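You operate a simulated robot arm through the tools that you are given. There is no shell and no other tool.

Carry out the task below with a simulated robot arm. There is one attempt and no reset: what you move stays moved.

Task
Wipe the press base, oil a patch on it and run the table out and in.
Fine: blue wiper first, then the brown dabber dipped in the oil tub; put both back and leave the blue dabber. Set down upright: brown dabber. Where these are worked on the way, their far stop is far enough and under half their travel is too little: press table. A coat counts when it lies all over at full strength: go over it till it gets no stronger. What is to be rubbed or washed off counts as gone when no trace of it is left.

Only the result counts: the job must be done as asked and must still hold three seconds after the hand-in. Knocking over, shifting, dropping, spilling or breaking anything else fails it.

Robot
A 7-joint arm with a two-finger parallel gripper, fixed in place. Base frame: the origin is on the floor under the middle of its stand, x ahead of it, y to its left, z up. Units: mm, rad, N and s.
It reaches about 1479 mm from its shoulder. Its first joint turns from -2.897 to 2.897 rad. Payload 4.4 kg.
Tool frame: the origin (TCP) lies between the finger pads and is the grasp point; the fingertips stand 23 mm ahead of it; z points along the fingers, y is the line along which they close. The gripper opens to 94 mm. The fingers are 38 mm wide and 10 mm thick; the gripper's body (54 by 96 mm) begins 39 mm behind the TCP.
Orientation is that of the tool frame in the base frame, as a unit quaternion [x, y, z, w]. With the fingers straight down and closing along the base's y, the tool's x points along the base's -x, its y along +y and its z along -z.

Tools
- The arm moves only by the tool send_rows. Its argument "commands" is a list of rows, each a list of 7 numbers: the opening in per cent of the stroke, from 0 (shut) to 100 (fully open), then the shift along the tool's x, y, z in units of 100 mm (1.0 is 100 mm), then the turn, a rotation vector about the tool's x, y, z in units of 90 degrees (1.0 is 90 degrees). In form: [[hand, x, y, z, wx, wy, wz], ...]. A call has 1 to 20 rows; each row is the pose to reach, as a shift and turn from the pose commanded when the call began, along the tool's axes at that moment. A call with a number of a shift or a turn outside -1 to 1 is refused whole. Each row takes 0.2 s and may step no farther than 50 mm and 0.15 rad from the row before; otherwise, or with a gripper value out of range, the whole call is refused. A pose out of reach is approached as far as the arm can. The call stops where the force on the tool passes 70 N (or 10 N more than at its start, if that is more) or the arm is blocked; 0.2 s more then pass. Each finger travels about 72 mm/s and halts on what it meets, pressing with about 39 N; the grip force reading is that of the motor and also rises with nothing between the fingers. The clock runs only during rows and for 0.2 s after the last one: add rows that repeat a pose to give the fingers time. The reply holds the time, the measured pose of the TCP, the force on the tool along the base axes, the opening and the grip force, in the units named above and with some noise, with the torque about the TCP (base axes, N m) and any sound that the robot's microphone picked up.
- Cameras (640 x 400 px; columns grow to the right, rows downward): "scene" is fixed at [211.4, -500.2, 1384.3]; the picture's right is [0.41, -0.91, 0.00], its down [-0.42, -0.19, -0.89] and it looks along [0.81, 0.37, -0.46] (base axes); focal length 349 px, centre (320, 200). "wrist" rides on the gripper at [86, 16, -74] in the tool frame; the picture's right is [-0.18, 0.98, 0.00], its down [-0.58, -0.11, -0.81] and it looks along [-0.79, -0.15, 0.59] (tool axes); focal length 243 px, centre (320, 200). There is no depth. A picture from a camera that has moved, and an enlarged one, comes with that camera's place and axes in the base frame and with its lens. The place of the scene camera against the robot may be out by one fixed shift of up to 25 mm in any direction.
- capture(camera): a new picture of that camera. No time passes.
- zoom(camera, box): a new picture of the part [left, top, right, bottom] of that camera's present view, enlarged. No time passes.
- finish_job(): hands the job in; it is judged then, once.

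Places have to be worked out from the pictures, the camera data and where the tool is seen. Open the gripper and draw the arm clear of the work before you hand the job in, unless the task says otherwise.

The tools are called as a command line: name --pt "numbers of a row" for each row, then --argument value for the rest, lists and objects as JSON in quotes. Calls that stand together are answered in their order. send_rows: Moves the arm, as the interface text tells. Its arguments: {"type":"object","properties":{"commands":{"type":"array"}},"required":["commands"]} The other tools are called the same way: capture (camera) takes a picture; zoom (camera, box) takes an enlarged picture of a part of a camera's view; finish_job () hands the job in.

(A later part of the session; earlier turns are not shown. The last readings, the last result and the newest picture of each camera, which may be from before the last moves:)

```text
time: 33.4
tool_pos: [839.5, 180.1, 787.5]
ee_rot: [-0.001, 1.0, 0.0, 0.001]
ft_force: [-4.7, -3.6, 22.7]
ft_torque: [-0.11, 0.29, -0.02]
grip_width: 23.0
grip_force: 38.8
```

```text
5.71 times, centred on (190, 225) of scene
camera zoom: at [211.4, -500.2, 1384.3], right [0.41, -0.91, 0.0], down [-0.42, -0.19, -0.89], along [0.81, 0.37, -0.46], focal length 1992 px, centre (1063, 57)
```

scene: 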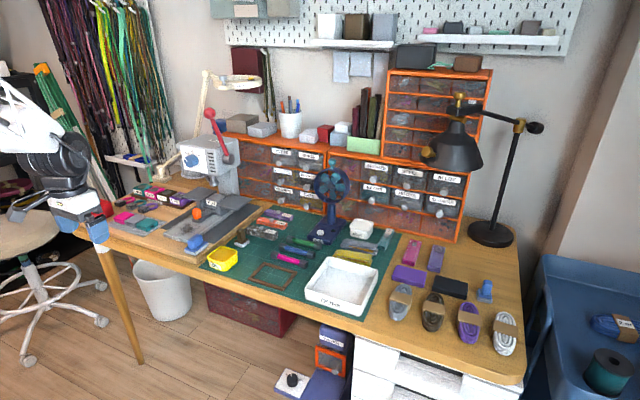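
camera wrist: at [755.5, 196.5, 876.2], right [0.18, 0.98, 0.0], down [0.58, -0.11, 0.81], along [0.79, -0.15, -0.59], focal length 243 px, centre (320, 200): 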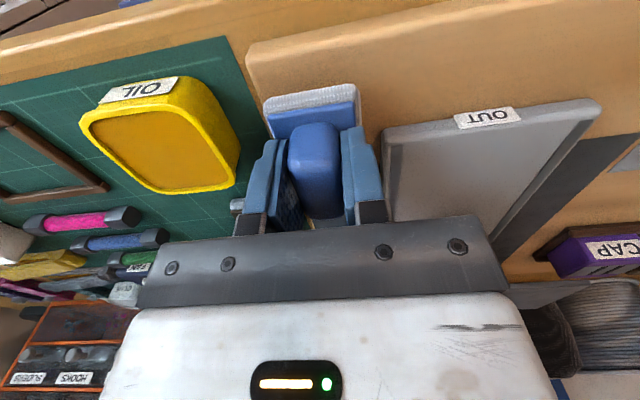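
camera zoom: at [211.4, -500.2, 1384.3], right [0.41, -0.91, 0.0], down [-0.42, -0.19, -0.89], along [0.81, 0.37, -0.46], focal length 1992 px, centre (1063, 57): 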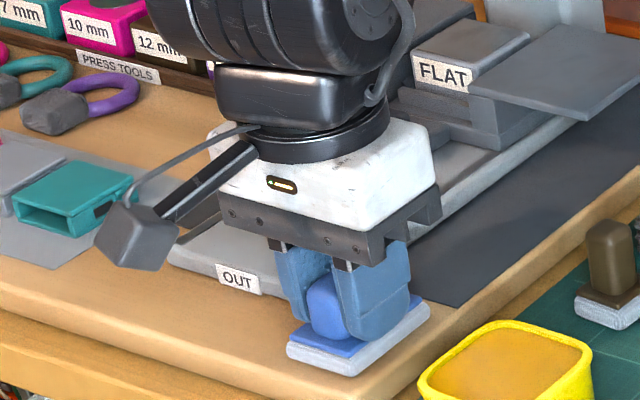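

Contact at 23 N — the pad is on the board. I ease up half a millimetre, open to 38 mm and lift straight up.

send_rows --pt "5 0 0 -0.007 0 0 0" --pt "20 0 0 -0.007 0 0 0" --pt "40 0 0 -0.007 0 0 0" --pt "40 0 0 -0.007 0 0 0" --pt "40 0 0 -0.007 0 0 0" --pt "40 0 0 -0.1 0 0 0" --pt "40 0 0 -0.3 0 0 0" --pt "40 0 0 -0.5 0 0 0" --pt "40 0 0 -0.8 0 0 0" --pt "40 0 0 -0.8 0 0 0"

capture --camera "wrist"

zoom --camera "wrist" --box '[340, 60, 560, 230]'

```text
time: 35.6
tool_pos: [839.5, 179.8, 868.1]
ee_rot: [0.0, 1.0, 0.0, 0.0]
ft_force: [-0.2, -0.4, -0.3]
ft_torque: [0.01, 0.02, -0.01]
grip_width: 37.3
grip_force: 0.0
```

```text
taken
camera wrist: at [753.8, 196.6, 943.0], right [0.18, 0.98, 0.0], down [0.58, -0.11, 0.81], along [0.79, -0.15, -0.59], focal length 243 px, centre (320, 200)
```

wrist: 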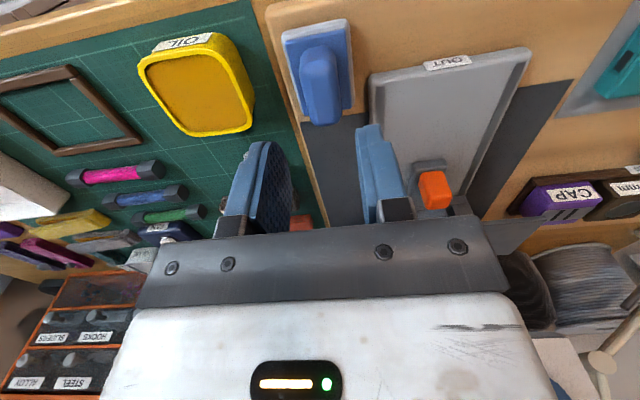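

```text
2.35 times, centred on (450, 145) of wrist
camera zoom: at [753.8, 196.6, 943.0], right [0.18, 0.98, 0.0], down [0.58, -0.11, 0.81], along [0.79, -0.15, -0.59], focal length 571 px, centre (14, 329)
```

zoom: 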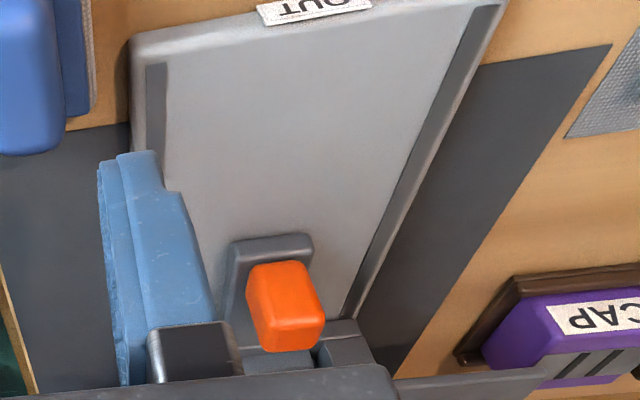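

The wiper is back in place and the tray floor is spotless. Next the brown dabber, triangulated at about (938, 93), handle top z≈790; I move over for a close look.

send_rows --pt "40 -0.15 -0.25 -0.1 0 0 0" --pt "50 -0.3 -0.5 -0.1 0 0 0" --pt "50 -0.45 -0.75 -0.1 0 0 0" --pt "50 -0.55 -0.85 0 0 0 0" --pt "50 -0.55 -0.85 0 0 0 0"

capture --camera "wrist"

zoom --camera "wrist" --box '[220, 60, 440, 220]'

```text
time: 36.8
tool_pos: [897.0, 96.2, 868.8]
ee_rot: [0.0, 1.0, 0.0, 0.0]
ft_force: [-0.4, -0.6, 0.5]
ft_torque: [0.03, -0.01, 0.01]
grip_width: 47.0
grip_force: 0.0
```

```text
taken
camera wrist: at [809.4, 112.0, 942.5], right [0.18, 0.98, 0.0], down [0.58, -0.11, 0.81], along [0.79, -0.15, -0.59], focal length 243 px, centre (320, 200)
```

wrist: 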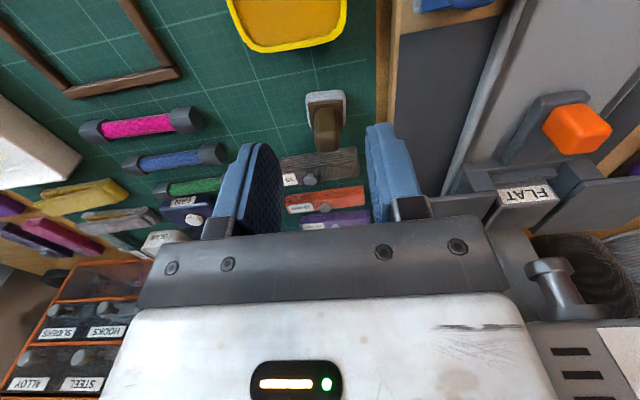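

```text
2.50 times, centred on (330, 140) of wrist
camera zoom: at [809.4, 112.0, 942.5], right [0.18, 0.98, 0.0], down [0.58, -0.11, 0.81], along [0.79, -0.15, -0.59], focal length 606 px, centre (295, 350)
```

zoom: 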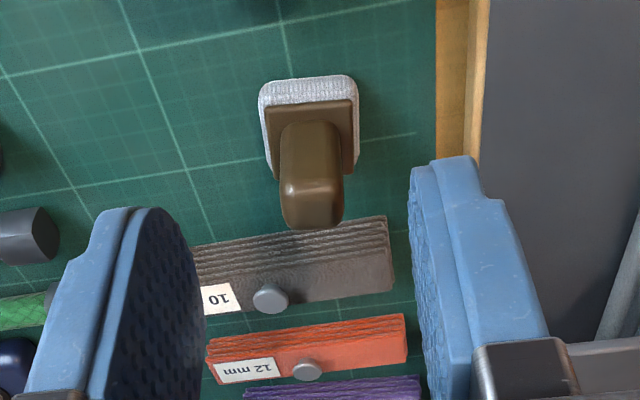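

The dabber's handle top is centred at ≈(938.5, 92.5), pad ≈ x 924–960, y 77–111, mat at z≈739. I move over it and descend to z≈784.

send_rows --pt "50 -0.2 -0.02 0.1 0 0 0" --pt "50 -0.42 -0.037 0.3 0 0 0" --pt "50 -0.42 -0.037 0.5 0 0 0" --pt "50 -0.42 -0.037 0.5 0 0 0"

capture --camera "wrist"

zoom --camera "scene" --box '[180, 180, 300, 270]'

```text
time: 37.8
tool_pos: [938.1, 91.0, 817.9]
ee_rot: [0.001, 1.0, 0.0, 0.0]
ft_force: [-0.4, 0.1, 0.1]
ft_torque: [0.0, 0.02, -0.01]
grip_width: 46.8
grip_force: 0.0
```

```text
taken
camera wrist: at [852.0, 107.8, 892.8], right [0.18, 0.98, 0.0], down [0.58, -0.11, 0.81], along [0.79, -0.15, -0.59], focal length 243 px, centre (320, 200)
```

wrist: 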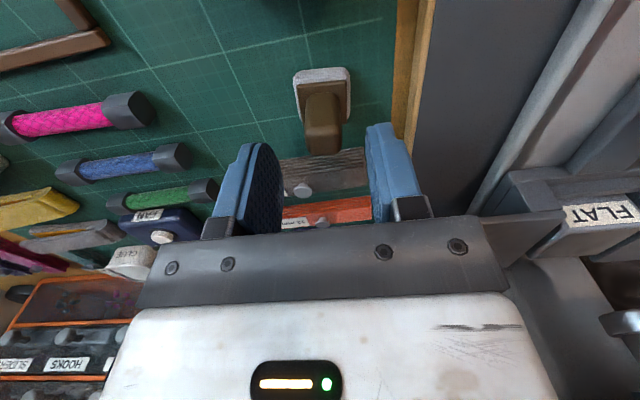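

```text
4.44 times, centred on (240, 225) of scene
camera zoom: at [211.4, -500.2, 1384.3], right [0.41, -0.91, 0.0], down [-0.42, -0.19, -0.89], along [0.81, 0.37, -0.46], focal length 1549 px, centre (676, 89)
```

zoom: 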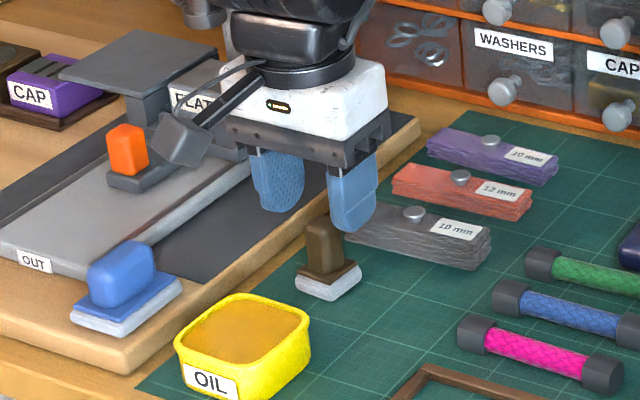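

The handle is centred between the fingers (about 1.5 mm to +y). I descend to z≈784.

send_rows --pt "45 0 0.015 0.1 0 0 0" --pt "40 0 0.015 0.2 0 0 0" --pt "40 0 0.015 0.28 0 0 0" --pt "40 0 0.015 0.34 0 0 0" --pt "40 0 0.015 0.34 0 0 0"

capture --camera "wrist"

```text
time: 39.0
tool_pos: [938.2, 92.0, 783.9]
ee_rot: [0.0, 1.0, 0.0, 0.0]
ft_force: [0.9, -0.5, -0.5]
ft_torque: [0.02, 0.02, -0.04]
grip_width: 37.4
grip_force: 0.1
```

```text
taken
camera wrist: at [852.5, 109.3, 858.2], right [0.18, 0.98, 0.0], down [0.58, -0.11, 0.81], along [0.79, -0.15, -0.59], focal length 243 px, centre (320, 200)
```

wrist: 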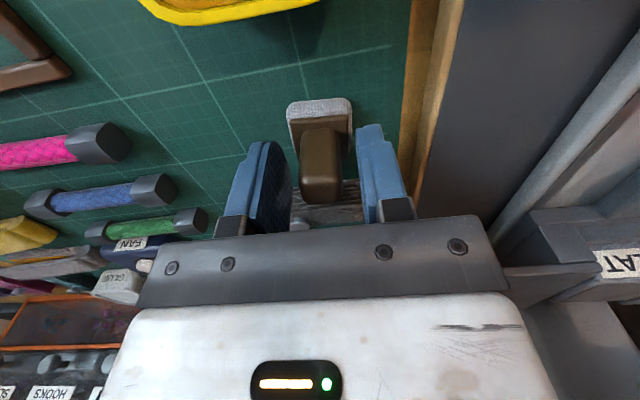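

The handle sits between the pads. I close the gripper and lift.

send_rows --pt "20 0 0 0 0 0 0" --pt "5 0 0 0 0 0 0" --pt "5 0 0 0 0 0 0" --pt "5 0 0 0 0 0 0"

send_rows --pt "5 0 0 -0.1 0 0 0" --pt "5 0 0 -0.3 0 0 0" --pt "5 0 0 -0.5 0 0 0" --pt "5 0 0 -0.6 0 0 0" --pt "5 0 0 -0.6 0 0 0"

capture --camera "wrist"

zoom --camera "scene" --box '[180, 180, 300, 270]'

```text
time: 40.0
tool_pos: [938.4, 92.9, 783.9]
ee_rot: [0.001, 1.0, -0.001, -0.001]
ft_force: [-0.1, 0.9, 0.6]
ft_torque: [-0.03, 0.0, -0.01]
grip_width: 20.0
grip_force: 39.3
```

```text
time: 41.2
tool_pos: [936.6, 92.9, 843.7]
ee_rot: [0.0, 1.0, 0.0, 0.0]
ft_force: [0.0, -0.4, -0.3]
ft_torque: [0.0, 0.01, -0.02]
grip_width: 20.2
grip_force: 39.1
```

```text
taken
camera wrist: at [851.2, 109.9, 918.8], right [0.18, 0.98, 0.0], down [0.58, -0.11, 0.81], along [0.79, -0.15, -0.59], focal length 243 px, centre (320, 200)
```

wrist: 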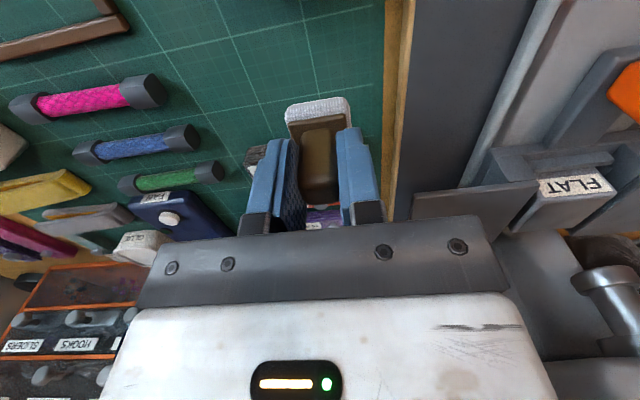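

```text
4.44 times, centred on (240, 225) of scene
camera zoom: at [211.4, -500.2, 1384.3], right [0.41, -0.91, 0.0], down [-0.42, -0.19, -0.89], along [0.81, 0.37, -0.46], focal length 1549 px, centre (676, 89)
```

zoom: 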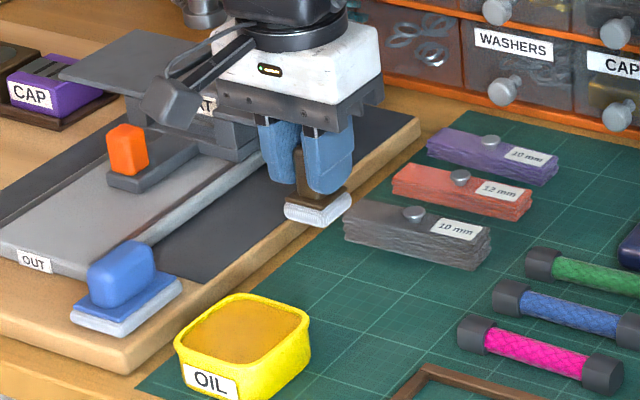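

The brown dabber is held upright (home TCP ≈ (938.3, 92.5, 783.9)). The tub rim works out to x≈814–876, y≈53–117, z≈764, so I carry the dabber over its middle.

send_rows --pt "5 0.3 -0.03 0 0 0 0" --pt "5 0.6 -0.06 0 0 0 0" --pt "5 0.9 -0.09 0 0 0 0" --pt "5 0.96 -0.09 0 0 0 0" --pt "5 0.96 -0.09 0 0 0 0"

capture --camera "wrist"

zoom --camera "scene" --box '[180, 190, 280, 280]'

```text
time: 42.4
tool_pos: [840.9, 82.6, 843.7]
ee_rot: [0.0, 1.0, 0.0, 0.0]
ft_force: [0.3, 0.2, 0.0]
ft_torque: [0.02, 0.01, -0.03]
grip_width: 20.1
grip_force: 38.8
```

```text
taken
camera wrist: at [755.3, 99.3, 918.0], right [0.18, 0.98, 0.0], down [0.58, -0.11, 0.81], along [0.79, -0.15, -0.59], focal length 243 px, centre (320, 200)
```

wrist: 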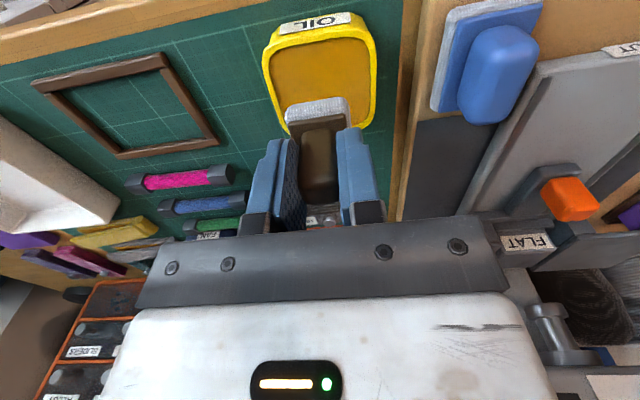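

```text
4.44 times, centred on (230, 235) of scene
camera zoom: at [211.4, -500.2, 1384.3], right [0.41, -0.91, 0.0], down [-0.42, -0.19, -0.89], along [0.81, 0.37, -0.46], focal length 1549 px, centre (720, 44)
```

zoom: 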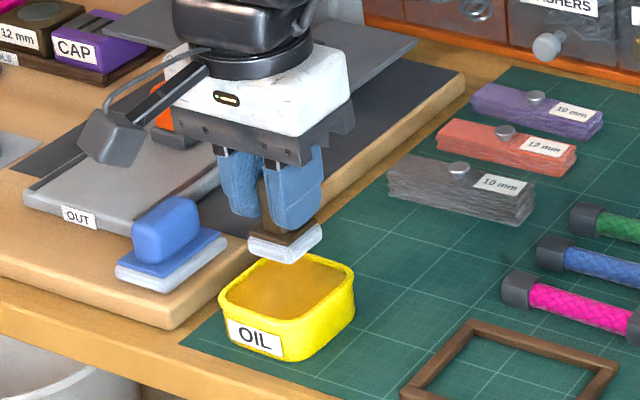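

The tub centre checks out at ≈(843, 85.5). I lower the dabber toward the oil surface and watch force.

send_rows --pt "5 0.0 0.01 0.1 0 0 0" --pt "5 0.0 0.01 0.2 0 0 0" --pt "5 0.0 0.01 0.3 0 0 0" --pt "5 0.0 0.01 0.38 0 0 0" --pt "5 0.0 0.01 0.38 0 0 0"

zoom --camera "scene" --box '[190, 210, 260, 280]'

zoom --camera "wrist" --box '[220, 40, 440, 230]'

```text
time: 43.6
tool_pos: [843.1, 84.9, 808.3]
ee_rot: [0.0, 1.0, 0.0, 0.002]
ft_force: [9.4, 2.0, 38.2]
ft_torque: [0.07, -0.39, -0.06]
grip_width: 20.3
grip_force: 39.4
```

```text
5.71 times, centred on (225, 245) of scene
camera zoom: at [211.4, -500.2, 1384.3], right [0.41, -0.91, 0.0], down [-0.42, -0.19, -0.89], along [0.81, 0.37, -0.46], focal length 1992 px, centre (863, -57)
```

zoom: 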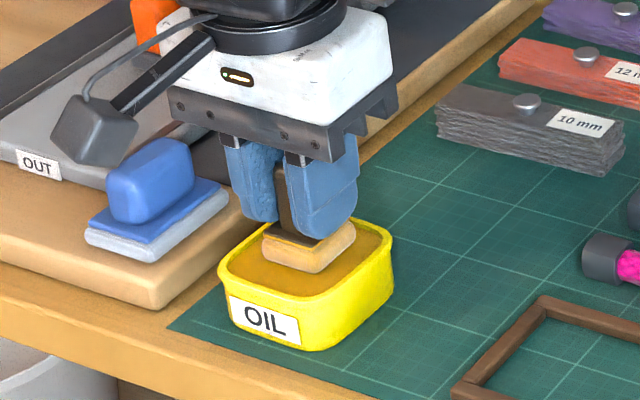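

```text
2.11 times, centred on (330, 135) of wrist
camera zoom: at [756.5, 101.7, 882.4], right [0.18, 0.98, 0.0], down [0.58, -0.11, 0.81], along [0.79, -0.15, -0.59], focal length 511 px, centre (299, 337)
```

zoom: 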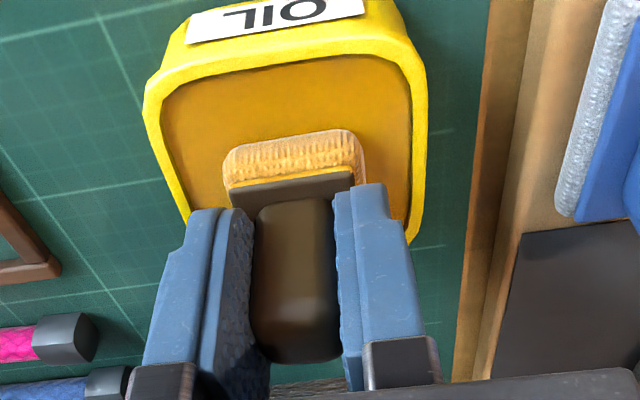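

The pad has taken up oil (now amber) with contact at z≈808. I ease the pressure, hold briefly, then lift out.

send_rows --pt "5 0 0 -0.015 0 0 0" --pt "5 0 0 -0.015 0 0 0" --pt "5 0 0 -0.015 0 0 0" --pt "5 0 0 -0.2 0 0 0" --pt "5 0 0 -0.5 0 0 0" --pt "5 0 0 -0.5 0 0 0"

zoom --camera "scene" --box '[190, 190, 260, 280]'

capture --camera "wrist"

```text
time: 45.0
tool_pos: [841.1, 85.3, 856.4]
ee_rot: [0.001, 1.0, 0.0, -0.002]
ft_force: [0.1, -0.2, 0.1]
ft_torque: [0.0, -0.01, 0.01]
grip_width: 20.0
grip_force: 39.5
```

```text
4.44 times, centred on (225, 235) of scene
camera zoom: at [211.4, -500.2, 1384.3], right [0.41, -0.91, 0.0], down [-0.42, -0.19, -0.89], along [0.81, 0.37, -0.46], focal length 1549 px, centre (742, 44)
```

zoom: 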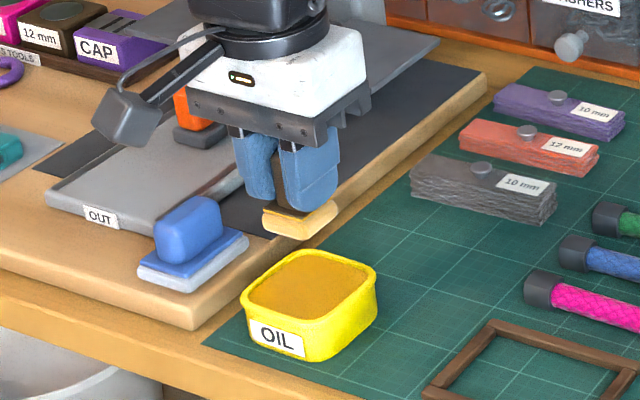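

```text
taken
camera wrist: at [754.3, 101.0, 931.2], right [0.18, 0.98, 0.0], down [0.58, -0.11, 0.81], along [0.79, -0.15, -0.59], focal length 243 px, centre (320, 200)
```

wrist: 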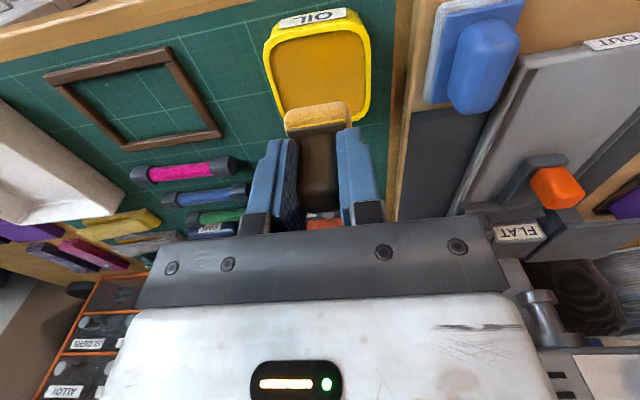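

The pad is evenly amber with oil. I raise slightly and carry it over the wiper to the tray.

send_rows --pt "5 0 0 -0.15 0 0 0" --pt "5 -0.1 0.3 -0.2 0 0 0" --pt "5 -0.2 0.6 -0.2 0 0 0" --pt "5 -0.3 0.93 -0.2 0 0 0" --pt "5 -0.3 0.93 -0.2 0 0 0"

send_rows --pt "5 -0.07 0.3 0 0 0 0" --pt "5 -0.14 0.6 0 0 0 0" --pt "5 -0.2 0.92 0.0 0 0 0" --pt "5 -0.2 0.92 0.2 0 0 0" --pt "5 -0.2 0.92 0.4 0 0 0" --pt "5 -0.2 0.92 0.5 0 0 0" --pt "5 -0.2 0.92 0.5 0 0 0"

capture --camera "wrist"

zoom --camera "scene" --box '[140, 170, 240, 240]'

```text
time: 46.2
tool_pos: [871.3, 181.4, 876.7]
ee_rot: [0.0, 1.0, 0.001, 0.0]
ft_force: [-0.1, -0.4, -0.1]
ft_torque: [-0.02, -0.05, 0.02]
grip_width: 19.8
grip_force: 38.7
```

```text
time: 47.8
tool_pos: [893.8, 270.7, 823.7]
ee_rot: [0.0, 1.0, 0.0, 0.0]
ft_force: [0.1, 0.2, -0.7]
ft_torque: [0.0, 0.01, 0.01]
grip_width: 20.0
grip_force: 38.9
```

```text
taken
camera wrist: at [806.5, 287.6, 898.9], right [0.18, 0.98, 0.0], down [0.58, -0.11, 0.81], along [0.79, -0.15, -0.59], focal length 243 px, centre (320, 200)
```

wrist: 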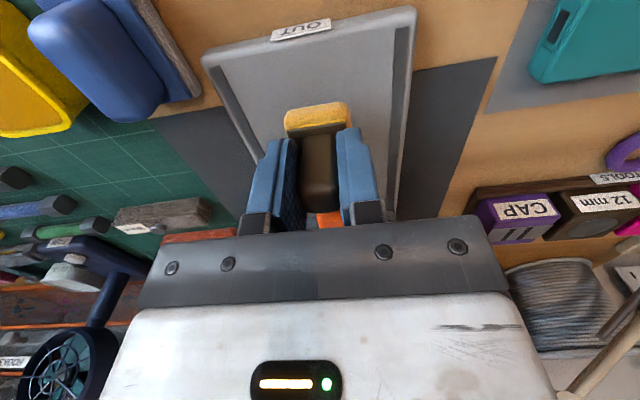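

```text
5.71 times, centred on (190, 205) of scene
camera zoom: at [211.4, -500.2, 1384.3], right [0.41, -0.91, 0.0], down [-0.42, -0.19, -0.89], along [0.81, 0.37, -0.46], focal length 1992 px, centre (1063, 171)
```

zoom: 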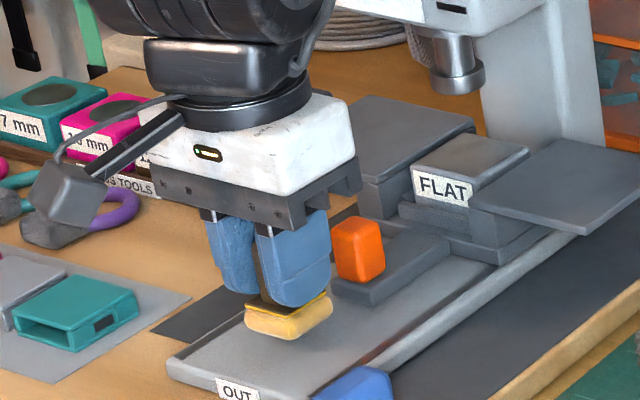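

I lower over the centre of the floor in small steps until the pad touches.

send_rows --pt "5 0 0 0.06 0 0 0" --pt "5 0 0 0.1 0 0 0" --pt "5 0 0 0.12 0 0 0" --pt "5 0 0 0.12 0 0 0"

```text
time: 48.8
tool_pos: [892.8, 271.0, 813.0]
ee_rot: [0.0, 1.0, 0.0, 0.0]
ft_force: [0.0, -0.8, -0.6]
ft_torque: [-0.01, -0.01, -0.07]
grip_width: 20.3
grip_force: 38.8
```

send_rows --pt "5 0 0 0.01 0 0 0" --pt "5 0 0 0.02 0 0 0" --pt "5 0 0 0.02 0 0 0"

```text
time: 49.6
tool_pos: [891.1, 270.4, 813.3]
ee_rot: [0.0, 1.0, 0.001, 0.0]
ft_force: [-1.0, 1.7, 3.5]
ft_torque: [0.03, -0.01, -0.03]
grip_width: 20.3
grip_force: 39.2
```

First contact (3.5 N) at z≈812–813. I press slightly and make a short rub to see how the oil lays.

send_rows --pt "5 0 0 0.006 0 0 0" --pt "5 0 -0.1 0.006 0 0 0" --pt "5 0 -0.2 0.006 0 0 0" --pt "5 0 -0.1 0.006 0 0 0" --pt "5 0 0 0.006 0 0 0" --pt "5 0 0.1 0.006 0 0 0" --pt "5 0 0.2 0.006 0 0 0" --pt "5 0 0.2 0.006 0 0 0"

capture --camera "wrist"

zoom --camera "scene" --box '[140, 170, 240, 240]'

```text
time: 51.4
tool_pos: [892.2, 288.9, 812.3]
ee_rot: [0.0, 1.0, 0.0, 0.001]
ft_force: [0.9, -11.9, 39.2]
ft_torque: [-0.36, -0.06, 0.02]
grip_width: 20.1
grip_force: 39.7
```

```text
taken
camera wrist: at [806.1, 306.5, 886.4], right [0.18, 0.98, 0.0], down [0.58, -0.11, 0.81], along [0.79, -0.15, -0.59], focal length 243 px, centre (320, 200)
```

wrist: 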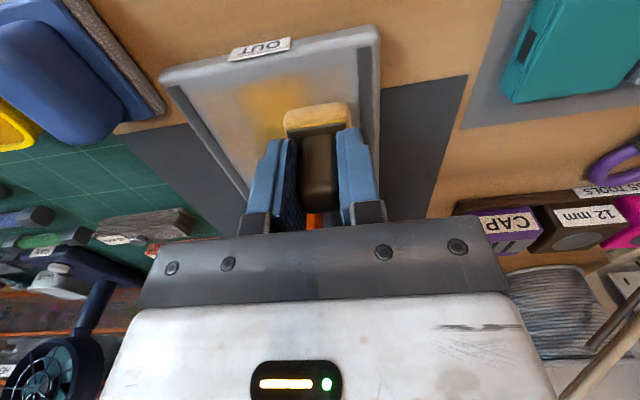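

```text
5.71 times, centred on (190, 205) of scene
camera zoom: at [211.4, -500.2, 1384.3], right [0.41, -0.91, 0.0], down [-0.42, -0.19, -0.89], along [0.81, 0.37, -0.46], focal length 1992 px, centre (1063, 171)
```

zoom: 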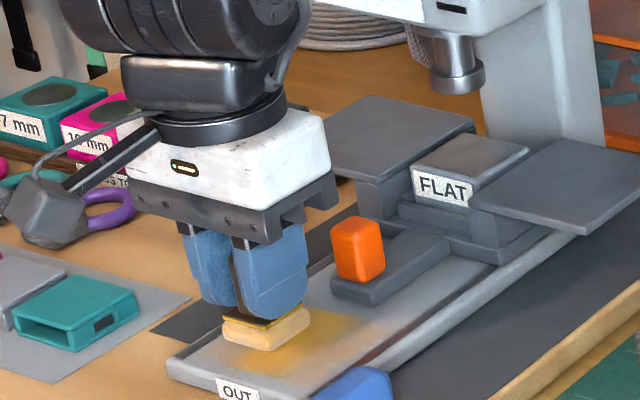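

Oil lays down as an amber coat. I now raster the dabber over the whole floor in front of the tongue, with a bit less pressure.

send_rows --pt "5 0.07 0.03 -0.004 0 0 0" --pt "5 0.14 0.05 -0.004 0 0 0" --pt "5 0.14 -0.1 -0.004 0 0 0" --pt "5 0.14 -0.25 -0.004 0 0 0" --pt "5 0.14 -0.42 -0.004 0 0 0" --pt "5 0.04 -0.42 -0.004 0 0 0" --pt "5 0.04 -0.25 -0.004 0 0 0" --pt "5 0.04 -0.1 -0.004 0 0 0" --pt "5 0.04 0.05 -0.004 0 0 0" --pt "5 -0.06 0.05 -0.004 0 0 0" --pt "5 -0.06 -0.1 -0.004 0 0 0" --pt "5 -0.06 -0.25 -0.004 0 0 0" --pt "5 -0.06 -0.42 -0.004 0 0 0" --pt "5 -0.14 -0.42 -0.004 0 0 0" --pt "5 -0.14 -0.25 -0.004 0 0 0" --pt "5 -0.14 -0.1 -0.004 0 0 0" --pt "5 -0.14 0.05 -0.004 0 0 0" --pt "5 -0.14 0.05 -0.004 0 0 0"

capture --camera "wrist"

zoom --camera "scene" --box '[140, 170, 240, 240]'

```text
time: 55.2
tool_pos: [904.4, 295.6, 811.4]
ee_rot: [0.0, 1.0, 0.0, 0.0]
ft_force: [0.7, -6.7, 13.0]
ft_torque: [-0.12, -0.14, -0.04]
grip_width: 20.4
grip_force: 38.9
```

```text
taken
camera wrist: at [819.4, 311.7, 886.2], right [0.18, 0.98, 0.0], down [0.58, -0.11, 0.81], along [0.79, -0.15, -0.59], focal length 243 px, centre (320, 200)
```

wrist: 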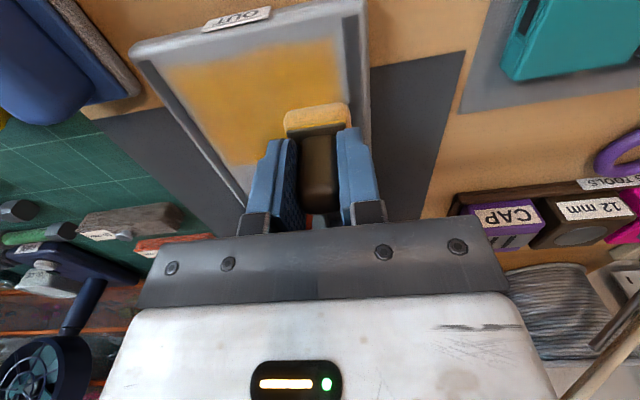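

```text
5.71 times, centred on (190, 205) of scene
camera zoom: at [211.4, -500.2, 1384.3], right [0.41, -0.91, 0.0], down [-0.42, -0.19, -0.89], along [0.81, 0.37, -0.46], focal length 1992 px, centre (1063, 171)
```

zoom: 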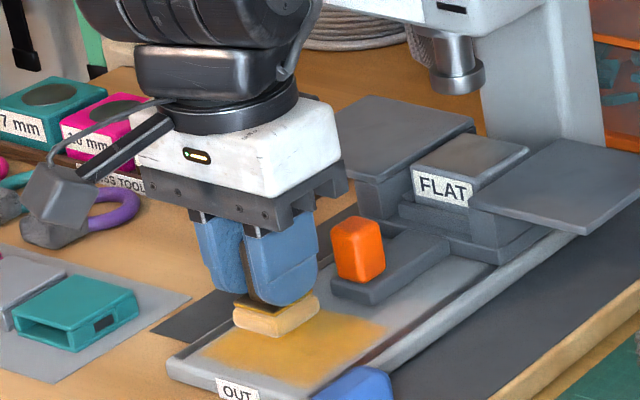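

The coat now covers most of the floor. I lift and step aside to see its full extent and evenness.

send_rows --pt "5 0 0 -0.15 0 0 0" --pt "5 0.2 -0.2 -0.4 0 0 0" --pt "5 0.4 -0.5 -0.6 0 0 0" --pt "5 0.6 -0.8 -0.7 0 0 0" --pt "5 0.7 -1.0 -0.7 0 0 0" --pt "5 0.7 -1.0 -0.7 0 0 0"

capture --camera "wrist"

zoom --camera "wrist" --box '[340, 60, 540, 230]'

zoom --camera "scene" --box '[155, 185, 235, 240]'

```text
time: 56.6
tool_pos: [833.9, 197.4, 881.4]
ee_rot: [0.0, 1.0, 0.0, 0.0]
ft_force: [-0.5, 0.6, -1.0]
ft_torque: [-0.02, 0.0, -0.02]
grip_width: 20.4
grip_force: 38.6
```

```text
taken
camera wrist: at [747.7, 213.0, 955.6], right [0.18, 0.98, 0.0], down [0.58, -0.11, 0.81], along [0.79, -0.15, -0.59], focal length 243 px, centre (320, 200)
```

wrist: 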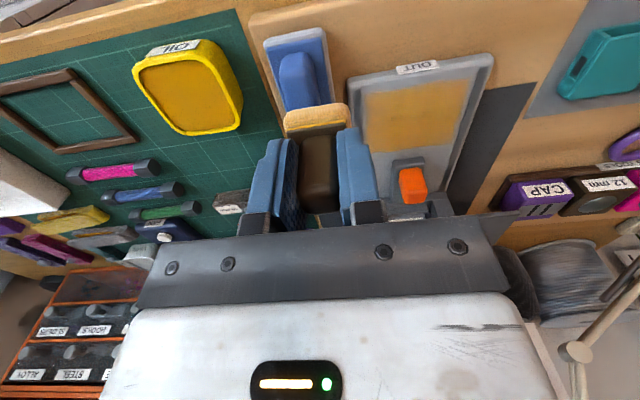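

```text
2.35 times, centred on (440, 145) of wrist
camera zoom: at [747.7, 213.0, 955.6], right [0.18, 0.98, 0.0], down [0.58, -0.11, 0.81], along [0.79, -0.15, -0.59], focal length 571 px, centre (38, 329)
```

zoom: 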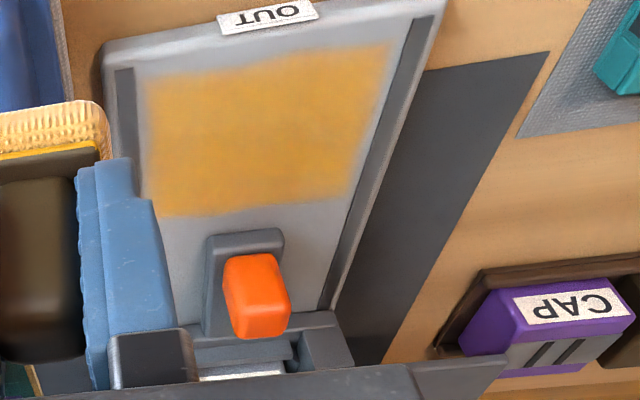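

```text
7.27 times, centred on (195, 212) of scene
camera zoom: at [211.4, -500.2, 1384.3], right [0.41, -0.91, 0.0], down [-0.42, -0.19, -0.89], along [0.81, 0.37, -0.46], focal length 2535 px, centre (1229, 109)
```

zoom: 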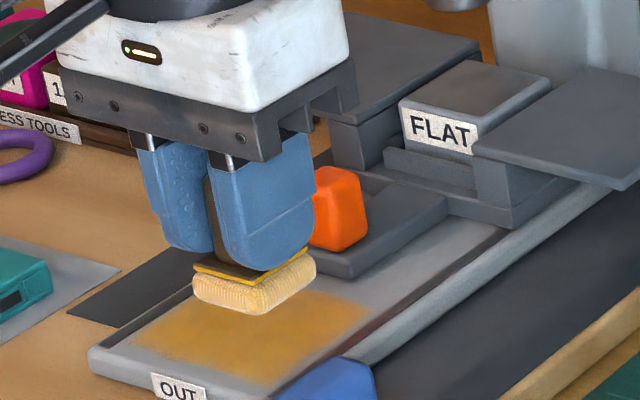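

The coat fills about x 861–926, y 229–309 — exactly the old stain's area — but edges look softer and the pad is paler. I'll re-dip and go over it again, wider, until it gets no stronger.

send_rows --pt "5 -0.03 -0.3 0 0 0 0" --pt "5 -0.07 -0.6 0 0 0 0" --pt "5 -0.08 -0.9 0 0 0 0" --pt "5 -0.08 -1.0 0 0 0 0" --pt "5 -0.08 -1.0 0.2 0 0 0" --pt "5 -0.08 -1.0 0.2 0 0 0"

send_rows --pt "5 0 -0.13 0 0 0 0" --pt "5 0 -0.13 0.2 0 0 0" --pt "5 0 -0.13 0.4 0 0 0" --pt "5 0 -0.13 0.47 0 0 0" --pt "5 0 -0.13 0.47 0 0 0"

```text
time: 58.0
tool_pos: [842.5, 95.7, 860.6]
ee_rot: [0.0, 1.0, 0.0, 0.0]
ft_force: [-0.1, 0.4, -0.3]
ft_torque: [-0.01, 0.0, 0.0]
grip_width: 20.4
grip_force: 38.9
```

```text
time: 59.2
tool_pos: [842.8, 82.8, 815.0]
ee_rot: [0.0, 1.0, 0.0, 0.0]
ft_force: [0.0, -1.0, 0.6]
ft_torque: [0.01, -0.07, 0.0]
grip_width: 20.4
grip_force: 39.2
```

send_rows --pt "5 0 0.01 0.03 0 0 0" --pt "5 0 0.01 0.06 0 0 0" --pt "5 0 0.01 0.075 0 0 0" --pt "5 0 0.01 0.075 0 0 0"

zoom --camera "scene" --box '[190, 200, 260, 280]'

```text
time: 60.2
tool_pos: [843.8, 84.2, 807.0]
ee_rot: [0.0, 1.0, 0.0, 0.0]
ft_force: [-1.6, 1.1, 7.7]
ft_torque: [0.04, 0.01, -0.01]
grip_width: 20.3
grip_force: 38.9
```

```text
5.00 times, centred on (225, 240) of scene
camera zoom: at [211.4, -500.2, 1384.3], right [0.41, -0.91, 0.0], down [-0.42, -0.19, -0.89], along [0.81, 0.37, -0.46], focal length 1743 px, centre (795, 0)
```

zoom: 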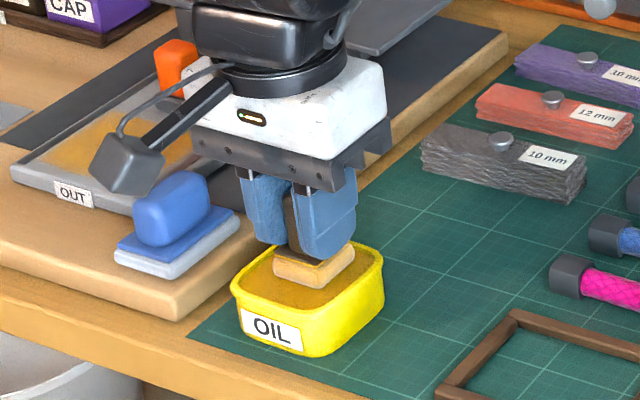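

The pad is in the oil (8 N). I hold a moment, lift, and carry it back to the tray.

send_rows --pt "5 0 0 0 0 0 0" --pt "5 0 0 0 0 0 0" --pt "5 0 0 -0.2 0 0 0" --pt "5 0 0 -0.5 0 0 0" --pt "5 0 0.05 -0.7 0 0 0" --pt "5 -0.1 0.4 -0.7 0 0 0" --pt "5 -0.2 0.7 -0.7 0 0 0" --pt "5 -0.3 1.0 -0.7 0 0 0" --pt "5 -0.3 1.0 -0.7 0 0 0"

send_rows --pt "5 -0.03 0.3 0 0 0 0" --pt "5 -0.05 0.63 0 0 0 0" --pt "5 -0.05 0.63 0.2 0 0 0" --pt "5 -0.05 0.63 0.4 0 0 0" --pt "5 -0.05 0.63 0.6 0 0 0" --pt "5 -0.05 0.63 0.62 0 0 0" --pt "5 -0.05 0.63 0.62 0 0 0"

```text
time: 62.2
tool_pos: [871.7, 184.1, 876.8]
ee_rot: [-0.001, 1.0, -0.001, 0.0]
ft_force: [0.3, 0.7, -0.8]
ft_torque: [0.03, -0.03, -0.01]
grip_width: 20.2
grip_force: 38.7
```

```text
time: 63.8
tool_pos: [877.3, 248.0, 814.1]
ee_rot: [0.0, 1.0, 0.0, 0.0]
ft_force: [-0.1, -0.1, -0.6]
ft_torque: [-0.04, 0.02, -0.03]
grip_width: 20.1
grip_force: 39.3
```

Just above the floor now; I lower ~3 mm and raster the full patch again, slightly beyond its edges.

send_rows --pt "5 0.0 0 0.02 0 0 0" --pt "5 0.04 -0.03 0.03 0 0 0" --pt "5 0.04 0.1 0.03 0 0 0" --pt "5 0.04 0.23 0.03 0 0 0" --pt "5 0.04 0.36 0.03 0 0 0" --pt "5 0.04 0.49 0.03 0 0 0" --pt "5 -0.06 0.49 0.03 0 0 0" --pt "5 -0.06 0.36 0.03 0 0 0" --pt "5 -0.06 0.23 0.03 0 0 0" --pt "5 -0.06 0.1 0.03 0 0 0" --pt "5 -0.06 -0.03 0.03 0 0 0" --pt "5 -0.16 -0.03 0.03 0 0 0" --pt "5 -0.16 0.1 0.03 0 0 0" --pt "5 -0.16 0.23 0.03 0 0 0" --pt "5 -0.16 0.36 0.03 0 0 0" --pt "5 -0.16 0.49 0.03 0 0 0" --pt "5 -0.16 0.49 0.03 0 0 0"

capture --camera "wrist"

```text
time: 67.4
tool_pos: [894.6, 296.9, 811.5]
ee_rot: [0.0, 1.0, 0.0, -0.001]
ft_force: [0.0, -0.5, -0.9]
ft_torque: [0.04, 0.04, -0.02]
grip_width: 20.2
grip_force: 39.0
```

```text
taken
camera wrist: at [808.1, 312.8, 887.0], right [0.18, 0.98, 0.0], down [0.58, -0.11, 0.81], along [0.79, -0.15, -0.59], focal length 243 px, centre (320, 200)
```

wrist: 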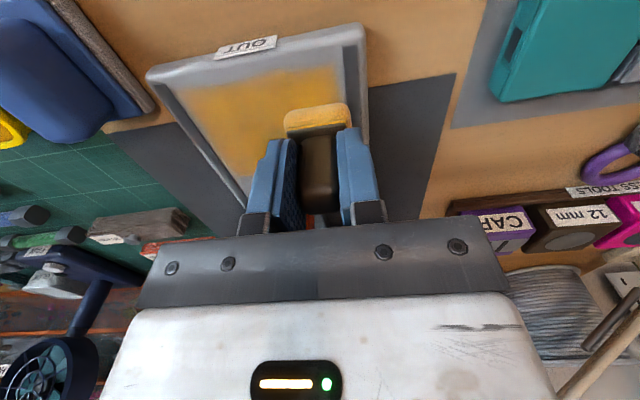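

Force reads zero, so this pass may not have been pressing. I lower in half-millimetre steps to regain contact.

send_rows --pt "5 0 0 0.008 0 0 0" --pt "5 0 0 0.015 0 0 0" --pt "5 0 0 0.015 0 0 0"

```text
time: 68.2
tool_pos: [894.3, 295.3, 811.6]
ee_rot: [0.0, 1.0, -0.001, 0.0]
ft_force: [-2.8, 1.1, 10.0]
ft_torque: [0.0, 0.07, 0.03]
grip_width: 20.3
grip_force: 39.2
```

Contact 10 N. I raster the far half now.

send_rows --pt "5 0 -0.13 0.003 0 0 0" --pt "5 0 -0.26 0.003 0 0 0" --pt "5 0 -0.39 0.003 0 0 0" --pt "5 0 -0.52 0.003 0 0 0" --pt "5 -0.1 -0.52 0.003 0 0 0" --pt "5 -0.1 -0.39 0.003 0 0 0" --pt "5 -0.1 -0.26 0.003 0 0 0" --pt "5 -0.1 -0.13 0.003 0 0 0" --pt "5 -0.1 0 0.003 0 0 0" --pt "5 -0.16 0 0.003 0 0 0" --pt "5 -0.16 -0.13 0.003 0 0 0" --pt "5 -0.16 -0.26 0.003 0 0 0" --pt "5 -0.16 -0.39 0.003 0 0 0" --pt "5 -0.16 -0.52 0.003 0 0 0" --pt "5 -0.16 -0.52 0.003 0 0 0"

capture --camera "wrist"

zoom --camera "scene" --box '[140, 140, 240, 240]'

```text
time: 71.4
tool_pos: [909.6, 243.4, 810.0]
ee_rot: [0.0, 1.0, 0.0, 0.0]
ft_force: [0.6, 7.3, 18.5]
ft_torque: [0.19, -0.13, 0.04]
grip_width: 20.2
grip_force: 38.7
```

```text
taken
camera wrist: at [823.6, 259.8, 885.7], right [0.18, 0.98, 0.0], down [0.58, -0.11, 0.81], along [0.79, -0.15, -0.59], focal length 243 px, centre (320, 200)
```

wrist: 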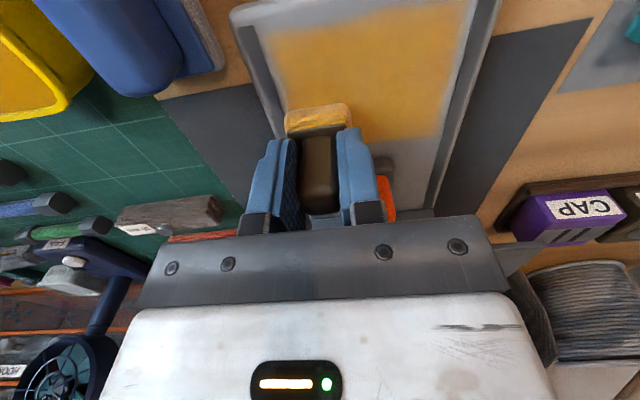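

```text
4.00 times, centred on (190, 190) of scene
camera zoom: at [211.4, -500.2, 1384.3], right [0.41, -0.91, 0.0], down [-0.42, -0.19, -0.89], along [0.81, 0.37, -0.46], focal length 1394 px, centre (840, 240)
```

zoom: 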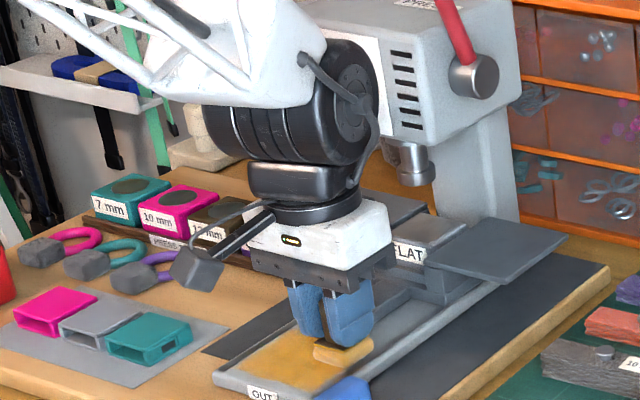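

The far edge of the coat stays at x≈926 though the pad reached ~931, so that is the patch's border. Now the near half with the same pressure.

send_rows --pt "5 0.1 0.02 0 0 0 0" --pt "5 0.2 0.02 0 0 0 0" --pt "5 0.27 0.02 0 0 0 0" --pt "5 0.27 0.15 0 0 0 0" --pt "5 0.27 0.28 0 0 0 0" --pt "5 0.27 0.41 0 0 0 0" --pt "5 0.27 0.54 0 0 0 0" --pt "5 0.37 0.54 0 0 0 0" --pt "5 0.37 0.41 0 0 0 0" --pt "5 0.37 0.28 0 0 0 0" --pt "5 0.37 0.15 0 0 0 0" --pt "5 0.37 0.02 0 0 0 0" --pt "5 0.32 0.02 0 0 0 0" --pt "5 0.32 0.15 0 0 0 0" --pt "5 0.32 0.28 0 0 0 0" --pt "5 0.32 0.41 0 0 0 0" --pt "5 0.32 0.54 0 0 0 0" --pt "5 0.32 0.54 0 0 0 0"

```text
time: 75.2
tool_pos: [877.2, 297.1, 808.9]
ee_rot: [0.001, 1.0, 0.0, 0.0]
ft_force: [0.1, -3.4, 7.5]
ft_torque: [-0.09, -0.1, 0.02]
grip_width: 20.3
grip_force: 39.0
```

Contact held at ~8 N. I lift and step aside to inspect the coat against the previous picture.

send_rows --pt "5 0 0 -0.15 0 0 0" --pt "5 0.1 -0.2 -0.4 0 0 0" --pt "5 0.2 -0.5 -0.6 0 0 0" --pt "5 0.35 -0.8 -0.7 0 0 0" --pt "5 0.43 -1.0 -0.72 0 0 0" --pt "5 0.43 -1.0 -0.72 0 0 0"

capture --camera "wrist"

zoom --camera "wrist" --box '[340, 60, 540, 230]'

zoom --camera "scene" --box '[155, 185, 235, 240]'

```text
time: 76.6
tool_pos: [833.6, 197.1, 881.7]
ee_rot: [0.0, 1.0, 0.0, 0.0]
ft_force: [-0.4, 0.0, -0.6]
ft_torque: [-0.01, 0.01, 0.0]
grip_width: 20.2
grip_force: 38.9
```

```text
taken
camera wrist: at [747.7, 213.9, 957.1], right [0.18, 0.98, 0.0], down [0.58, -0.11, 0.81], along [0.79, -0.15, -0.59], focal length 243 px, centre (320, 200)
```

wrist: 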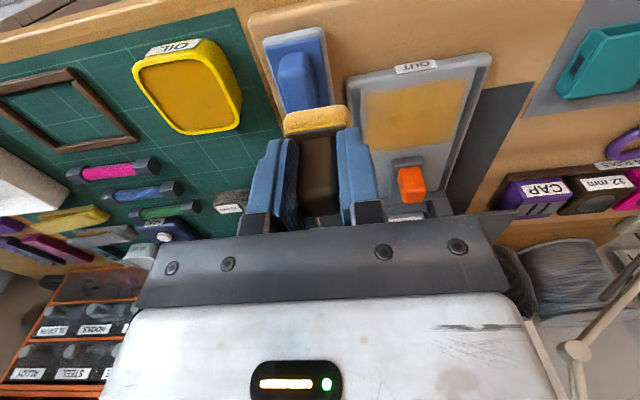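

```text
2.35 times, centred on (440, 145) of wrist
camera zoom: at [747.7, 213.9, 957.1], right [0.18, 0.98, 0.0], down [0.58, -0.11, 0.81], along [0.79, -0.15, -0.59], focal length 571 px, centre (38, 329)
```

zoom: 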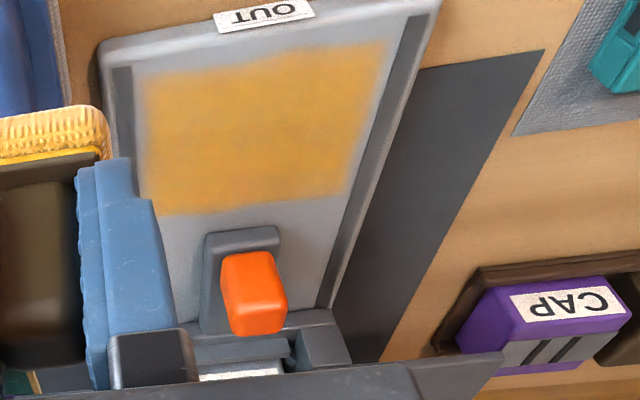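

```text
7.27 times, centred on (195, 212) of scene
camera zoom: at [211.4, -500.2, 1384.3], right [0.41, -0.91, 0.0], down [-0.42, -0.19, -0.89], along [0.81, 0.37, -0.46], focal length 2535 px, centre (1229, 109)
```

zoom: 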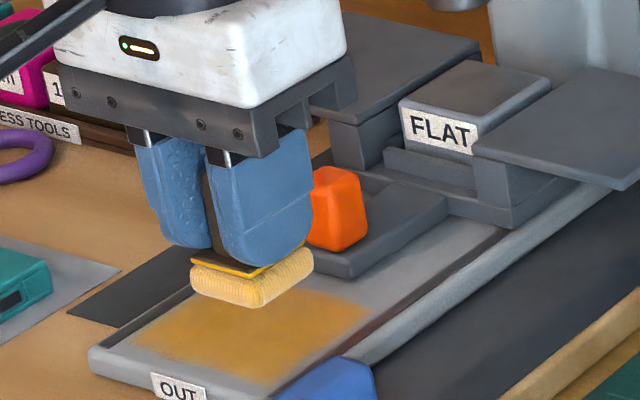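

The coat's outline is unchanged (patch border confirmed) and it looks denser. The pad is pale again, so I re-dip and go over it once more to be sure it gets no stronger.

send_rows --pt "5 -0.03 -0.3 0 0 0 0" --pt "5 -0.07 -0.6 0 0 0 0" --pt "5 -0.08 -0.9 0 0 0 0" --pt "5 -0.08 -1.0 0 0 0 0" --pt "5 -0.08 -1.0 0.2 0 0 0" --pt "5 -0.08 -1.0 0.2 0 0 0"

send_rows --pt "5 0 -0.12 0 0 0 0" --pt "5 0 -0.12 0.2 0 0 0" --pt "5 0 -0.12 0.4 0 0 0" --pt "5 0 -0.12 0.5 0 0 0" --pt "5 0 -0.12 0.53 0 0 0" --pt "5 0 -0.12 0.55 0 0 0" --pt "5 0 -0.12 0.55 0 0 0"

```text
time: 78.0
tool_pos: [842.9, 98.4, 864.2]
ee_rot: [0.0, 1.0, 0.0, 0.0]
ft_force: [0.2, 0.8, 0.6]
ft_torque: [-0.01, -0.01, -0.02]
grip_width: 20.3
grip_force: 39.0
```

```text
time: 79.6
tool_pos: [844.1, 86.2, 807.3]
ee_rot: [0.0, 1.0, 0.0, 0.0]
ft_force: [0.7, -0.3, -0.1]
ft_torque: [0.01, 0.01, 0.0]
grip_width: 20.2
grip_force: 38.5
```

send_rows --pt "5 0 0 0.01 0 0 0" --pt "5 0 0 0.02 0 0 0" --pt "5 0 0 0.02 0 0 0" --pt "5 0 0 0.02 0 0 0" --pt "5 0 0 0.02 0 0 0"

zoom --camera "scene" --box '[190, 200, 260, 280]'

```text
time: 80.8
tool_pos: [844.2, 85.8, 804.6]
ee_rot: [0.001, 1.0, 0.0, 0.0]
ft_force: [0.1, -0.5, 4.0]
ft_torque: [-0.01, -0.03, 0.01]
grip_width: 20.2
grip_force: 39.0
```

```text
5.00 times, centred on (225, 240) of scene
camera zoom: at [211.4, -500.2, 1384.3], right [0.41, -0.91, 0.0], down [-0.42, -0.19, -0.89], along [0.81, 0.37, -0.46], focal length 1743 px, centre (795, 0)
```

zoom: 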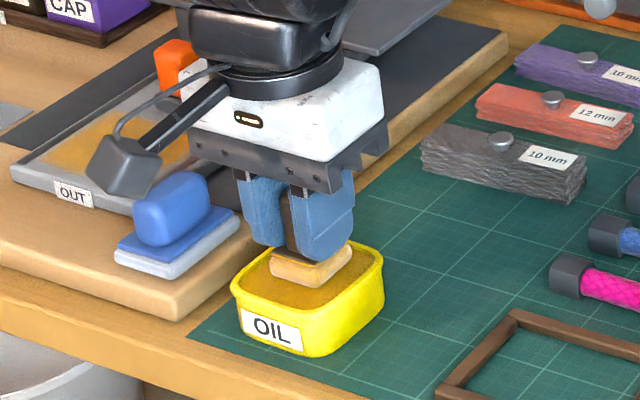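

Pad recharged (4 N contact). Back to the tray at the near-left corner.

send_rows --pt "5 0 0 0 0 0 0" --pt "5 0 0 -0.2 0 0 0" --pt "5 0 0 -0.5 0 0 0" --pt "5 0 0.05 -0.72 0 0 0" --pt "5 -0.1 0.4 -0.72 0 0 0" --pt "5 -0.2 0.7 -0.72 0 0 0" --pt "5 -0.28 1.0 -0.72 0 0 0" --pt "5 -0.28 1.0 -0.72 0 0 0"

send_rows --pt "5 -0.03 0.3 0 0 0 0" --pt "5 -0.04 0.6 0 0 0 0" --pt "5 -0.04 0.6 0.2 0 0 0" --pt "5 -0.04 0.6 0.4 0 0 0" --pt "5 -0.04 0.6 0.6 0 0 0" --pt "5 -0.04 0.6 0.66 0 0 0" --pt "5 -0.04 0.6 0.68 0 0 0" --pt "5 -0.04 0.6 0.68 0 0 0"

```text
time: 82.6
tool_pos: [871.2, 185.0, 875.8]
ee_rot: [0.0, 1.0, 0.001, 0.0]
ft_force: [-0.4, -0.2, -0.3]
ft_torque: [-0.01, -0.02, -0.01]
grip_width: 20.3
grip_force: 38.8
```

```text
time: 84.4
tool_pos: [874.8, 246.1, 809.8]
ee_rot: [0.0, 1.0, 0.001, 0.0]
ft_force: [-1.9, -0.1, 6.4]
ft_torque: [-0.01, -0.02, 0.03]
grip_width: 20.1
grip_force: 39.1
```

Contact 6 N. I press half a millimetre more and raster all rows.

send_rows --pt "5 0.02 -0.01 0.006 0 0 0" --pt "5 0.02 0.12 0.006 0 0 0" --pt "5 0.02 0.25 0.006 0 0 0" --pt "5 0.02 0.38 0.006 0 0 0" --pt "5 0.02 0.52 0.006 0 0 0" --pt "5 -0.08 0.52 0.006 0 0 0" --pt "5 -0.08 0.38 0.006 0 0 0" --pt "5 -0.08 0.25 0.006 0 0 0" --pt "5 -0.08 0.12 0.006 0 0 0" --pt "5 -0.08 -0.01 0.006 0 0 0" --pt "5 -0.18 -0.01 0.007 0 0 0" --pt "5 -0.18 0.12 0.007 0 0 0" --pt "5 -0.18 0.25 0.007 0 0 0" --pt "5 -0.18 0.38 0.007 0 0 0" --pt "5 -0.18 0.52 0.007 0 0 0" --pt "5 -0.18 0.52 0.007 0 0 0"

```text
time: 87.8
tool_pos: [891.5, 297.9, 808.1]
ee_rot: [0.0, 1.0, 0.0, 0.0]
ft_force: [0.2, -0.1, -1.0]
ft_torque: [0.02, 0.0, -0.02]
grip_width: 20.0
grip_force: 39.1
```

Contact was lost at the right end; I lower until it is regained.

send_rows --pt "5 0 0 0.008 0 0 0" --pt "5 0 0 0.014 0 0 0" --pt "5 0 0 0.014 0 0 0"

```text
time: 88.6
tool_pos: [893.3, 298.0, 806.9]
ee_rot: [0.0, 1.0, 0.0, 0.0]
ft_force: [-0.3, 1.1, -0.7]
ft_torque: [0.02, -0.04, 0.03]
grip_width: 20.0
grip_force: 39.2
```

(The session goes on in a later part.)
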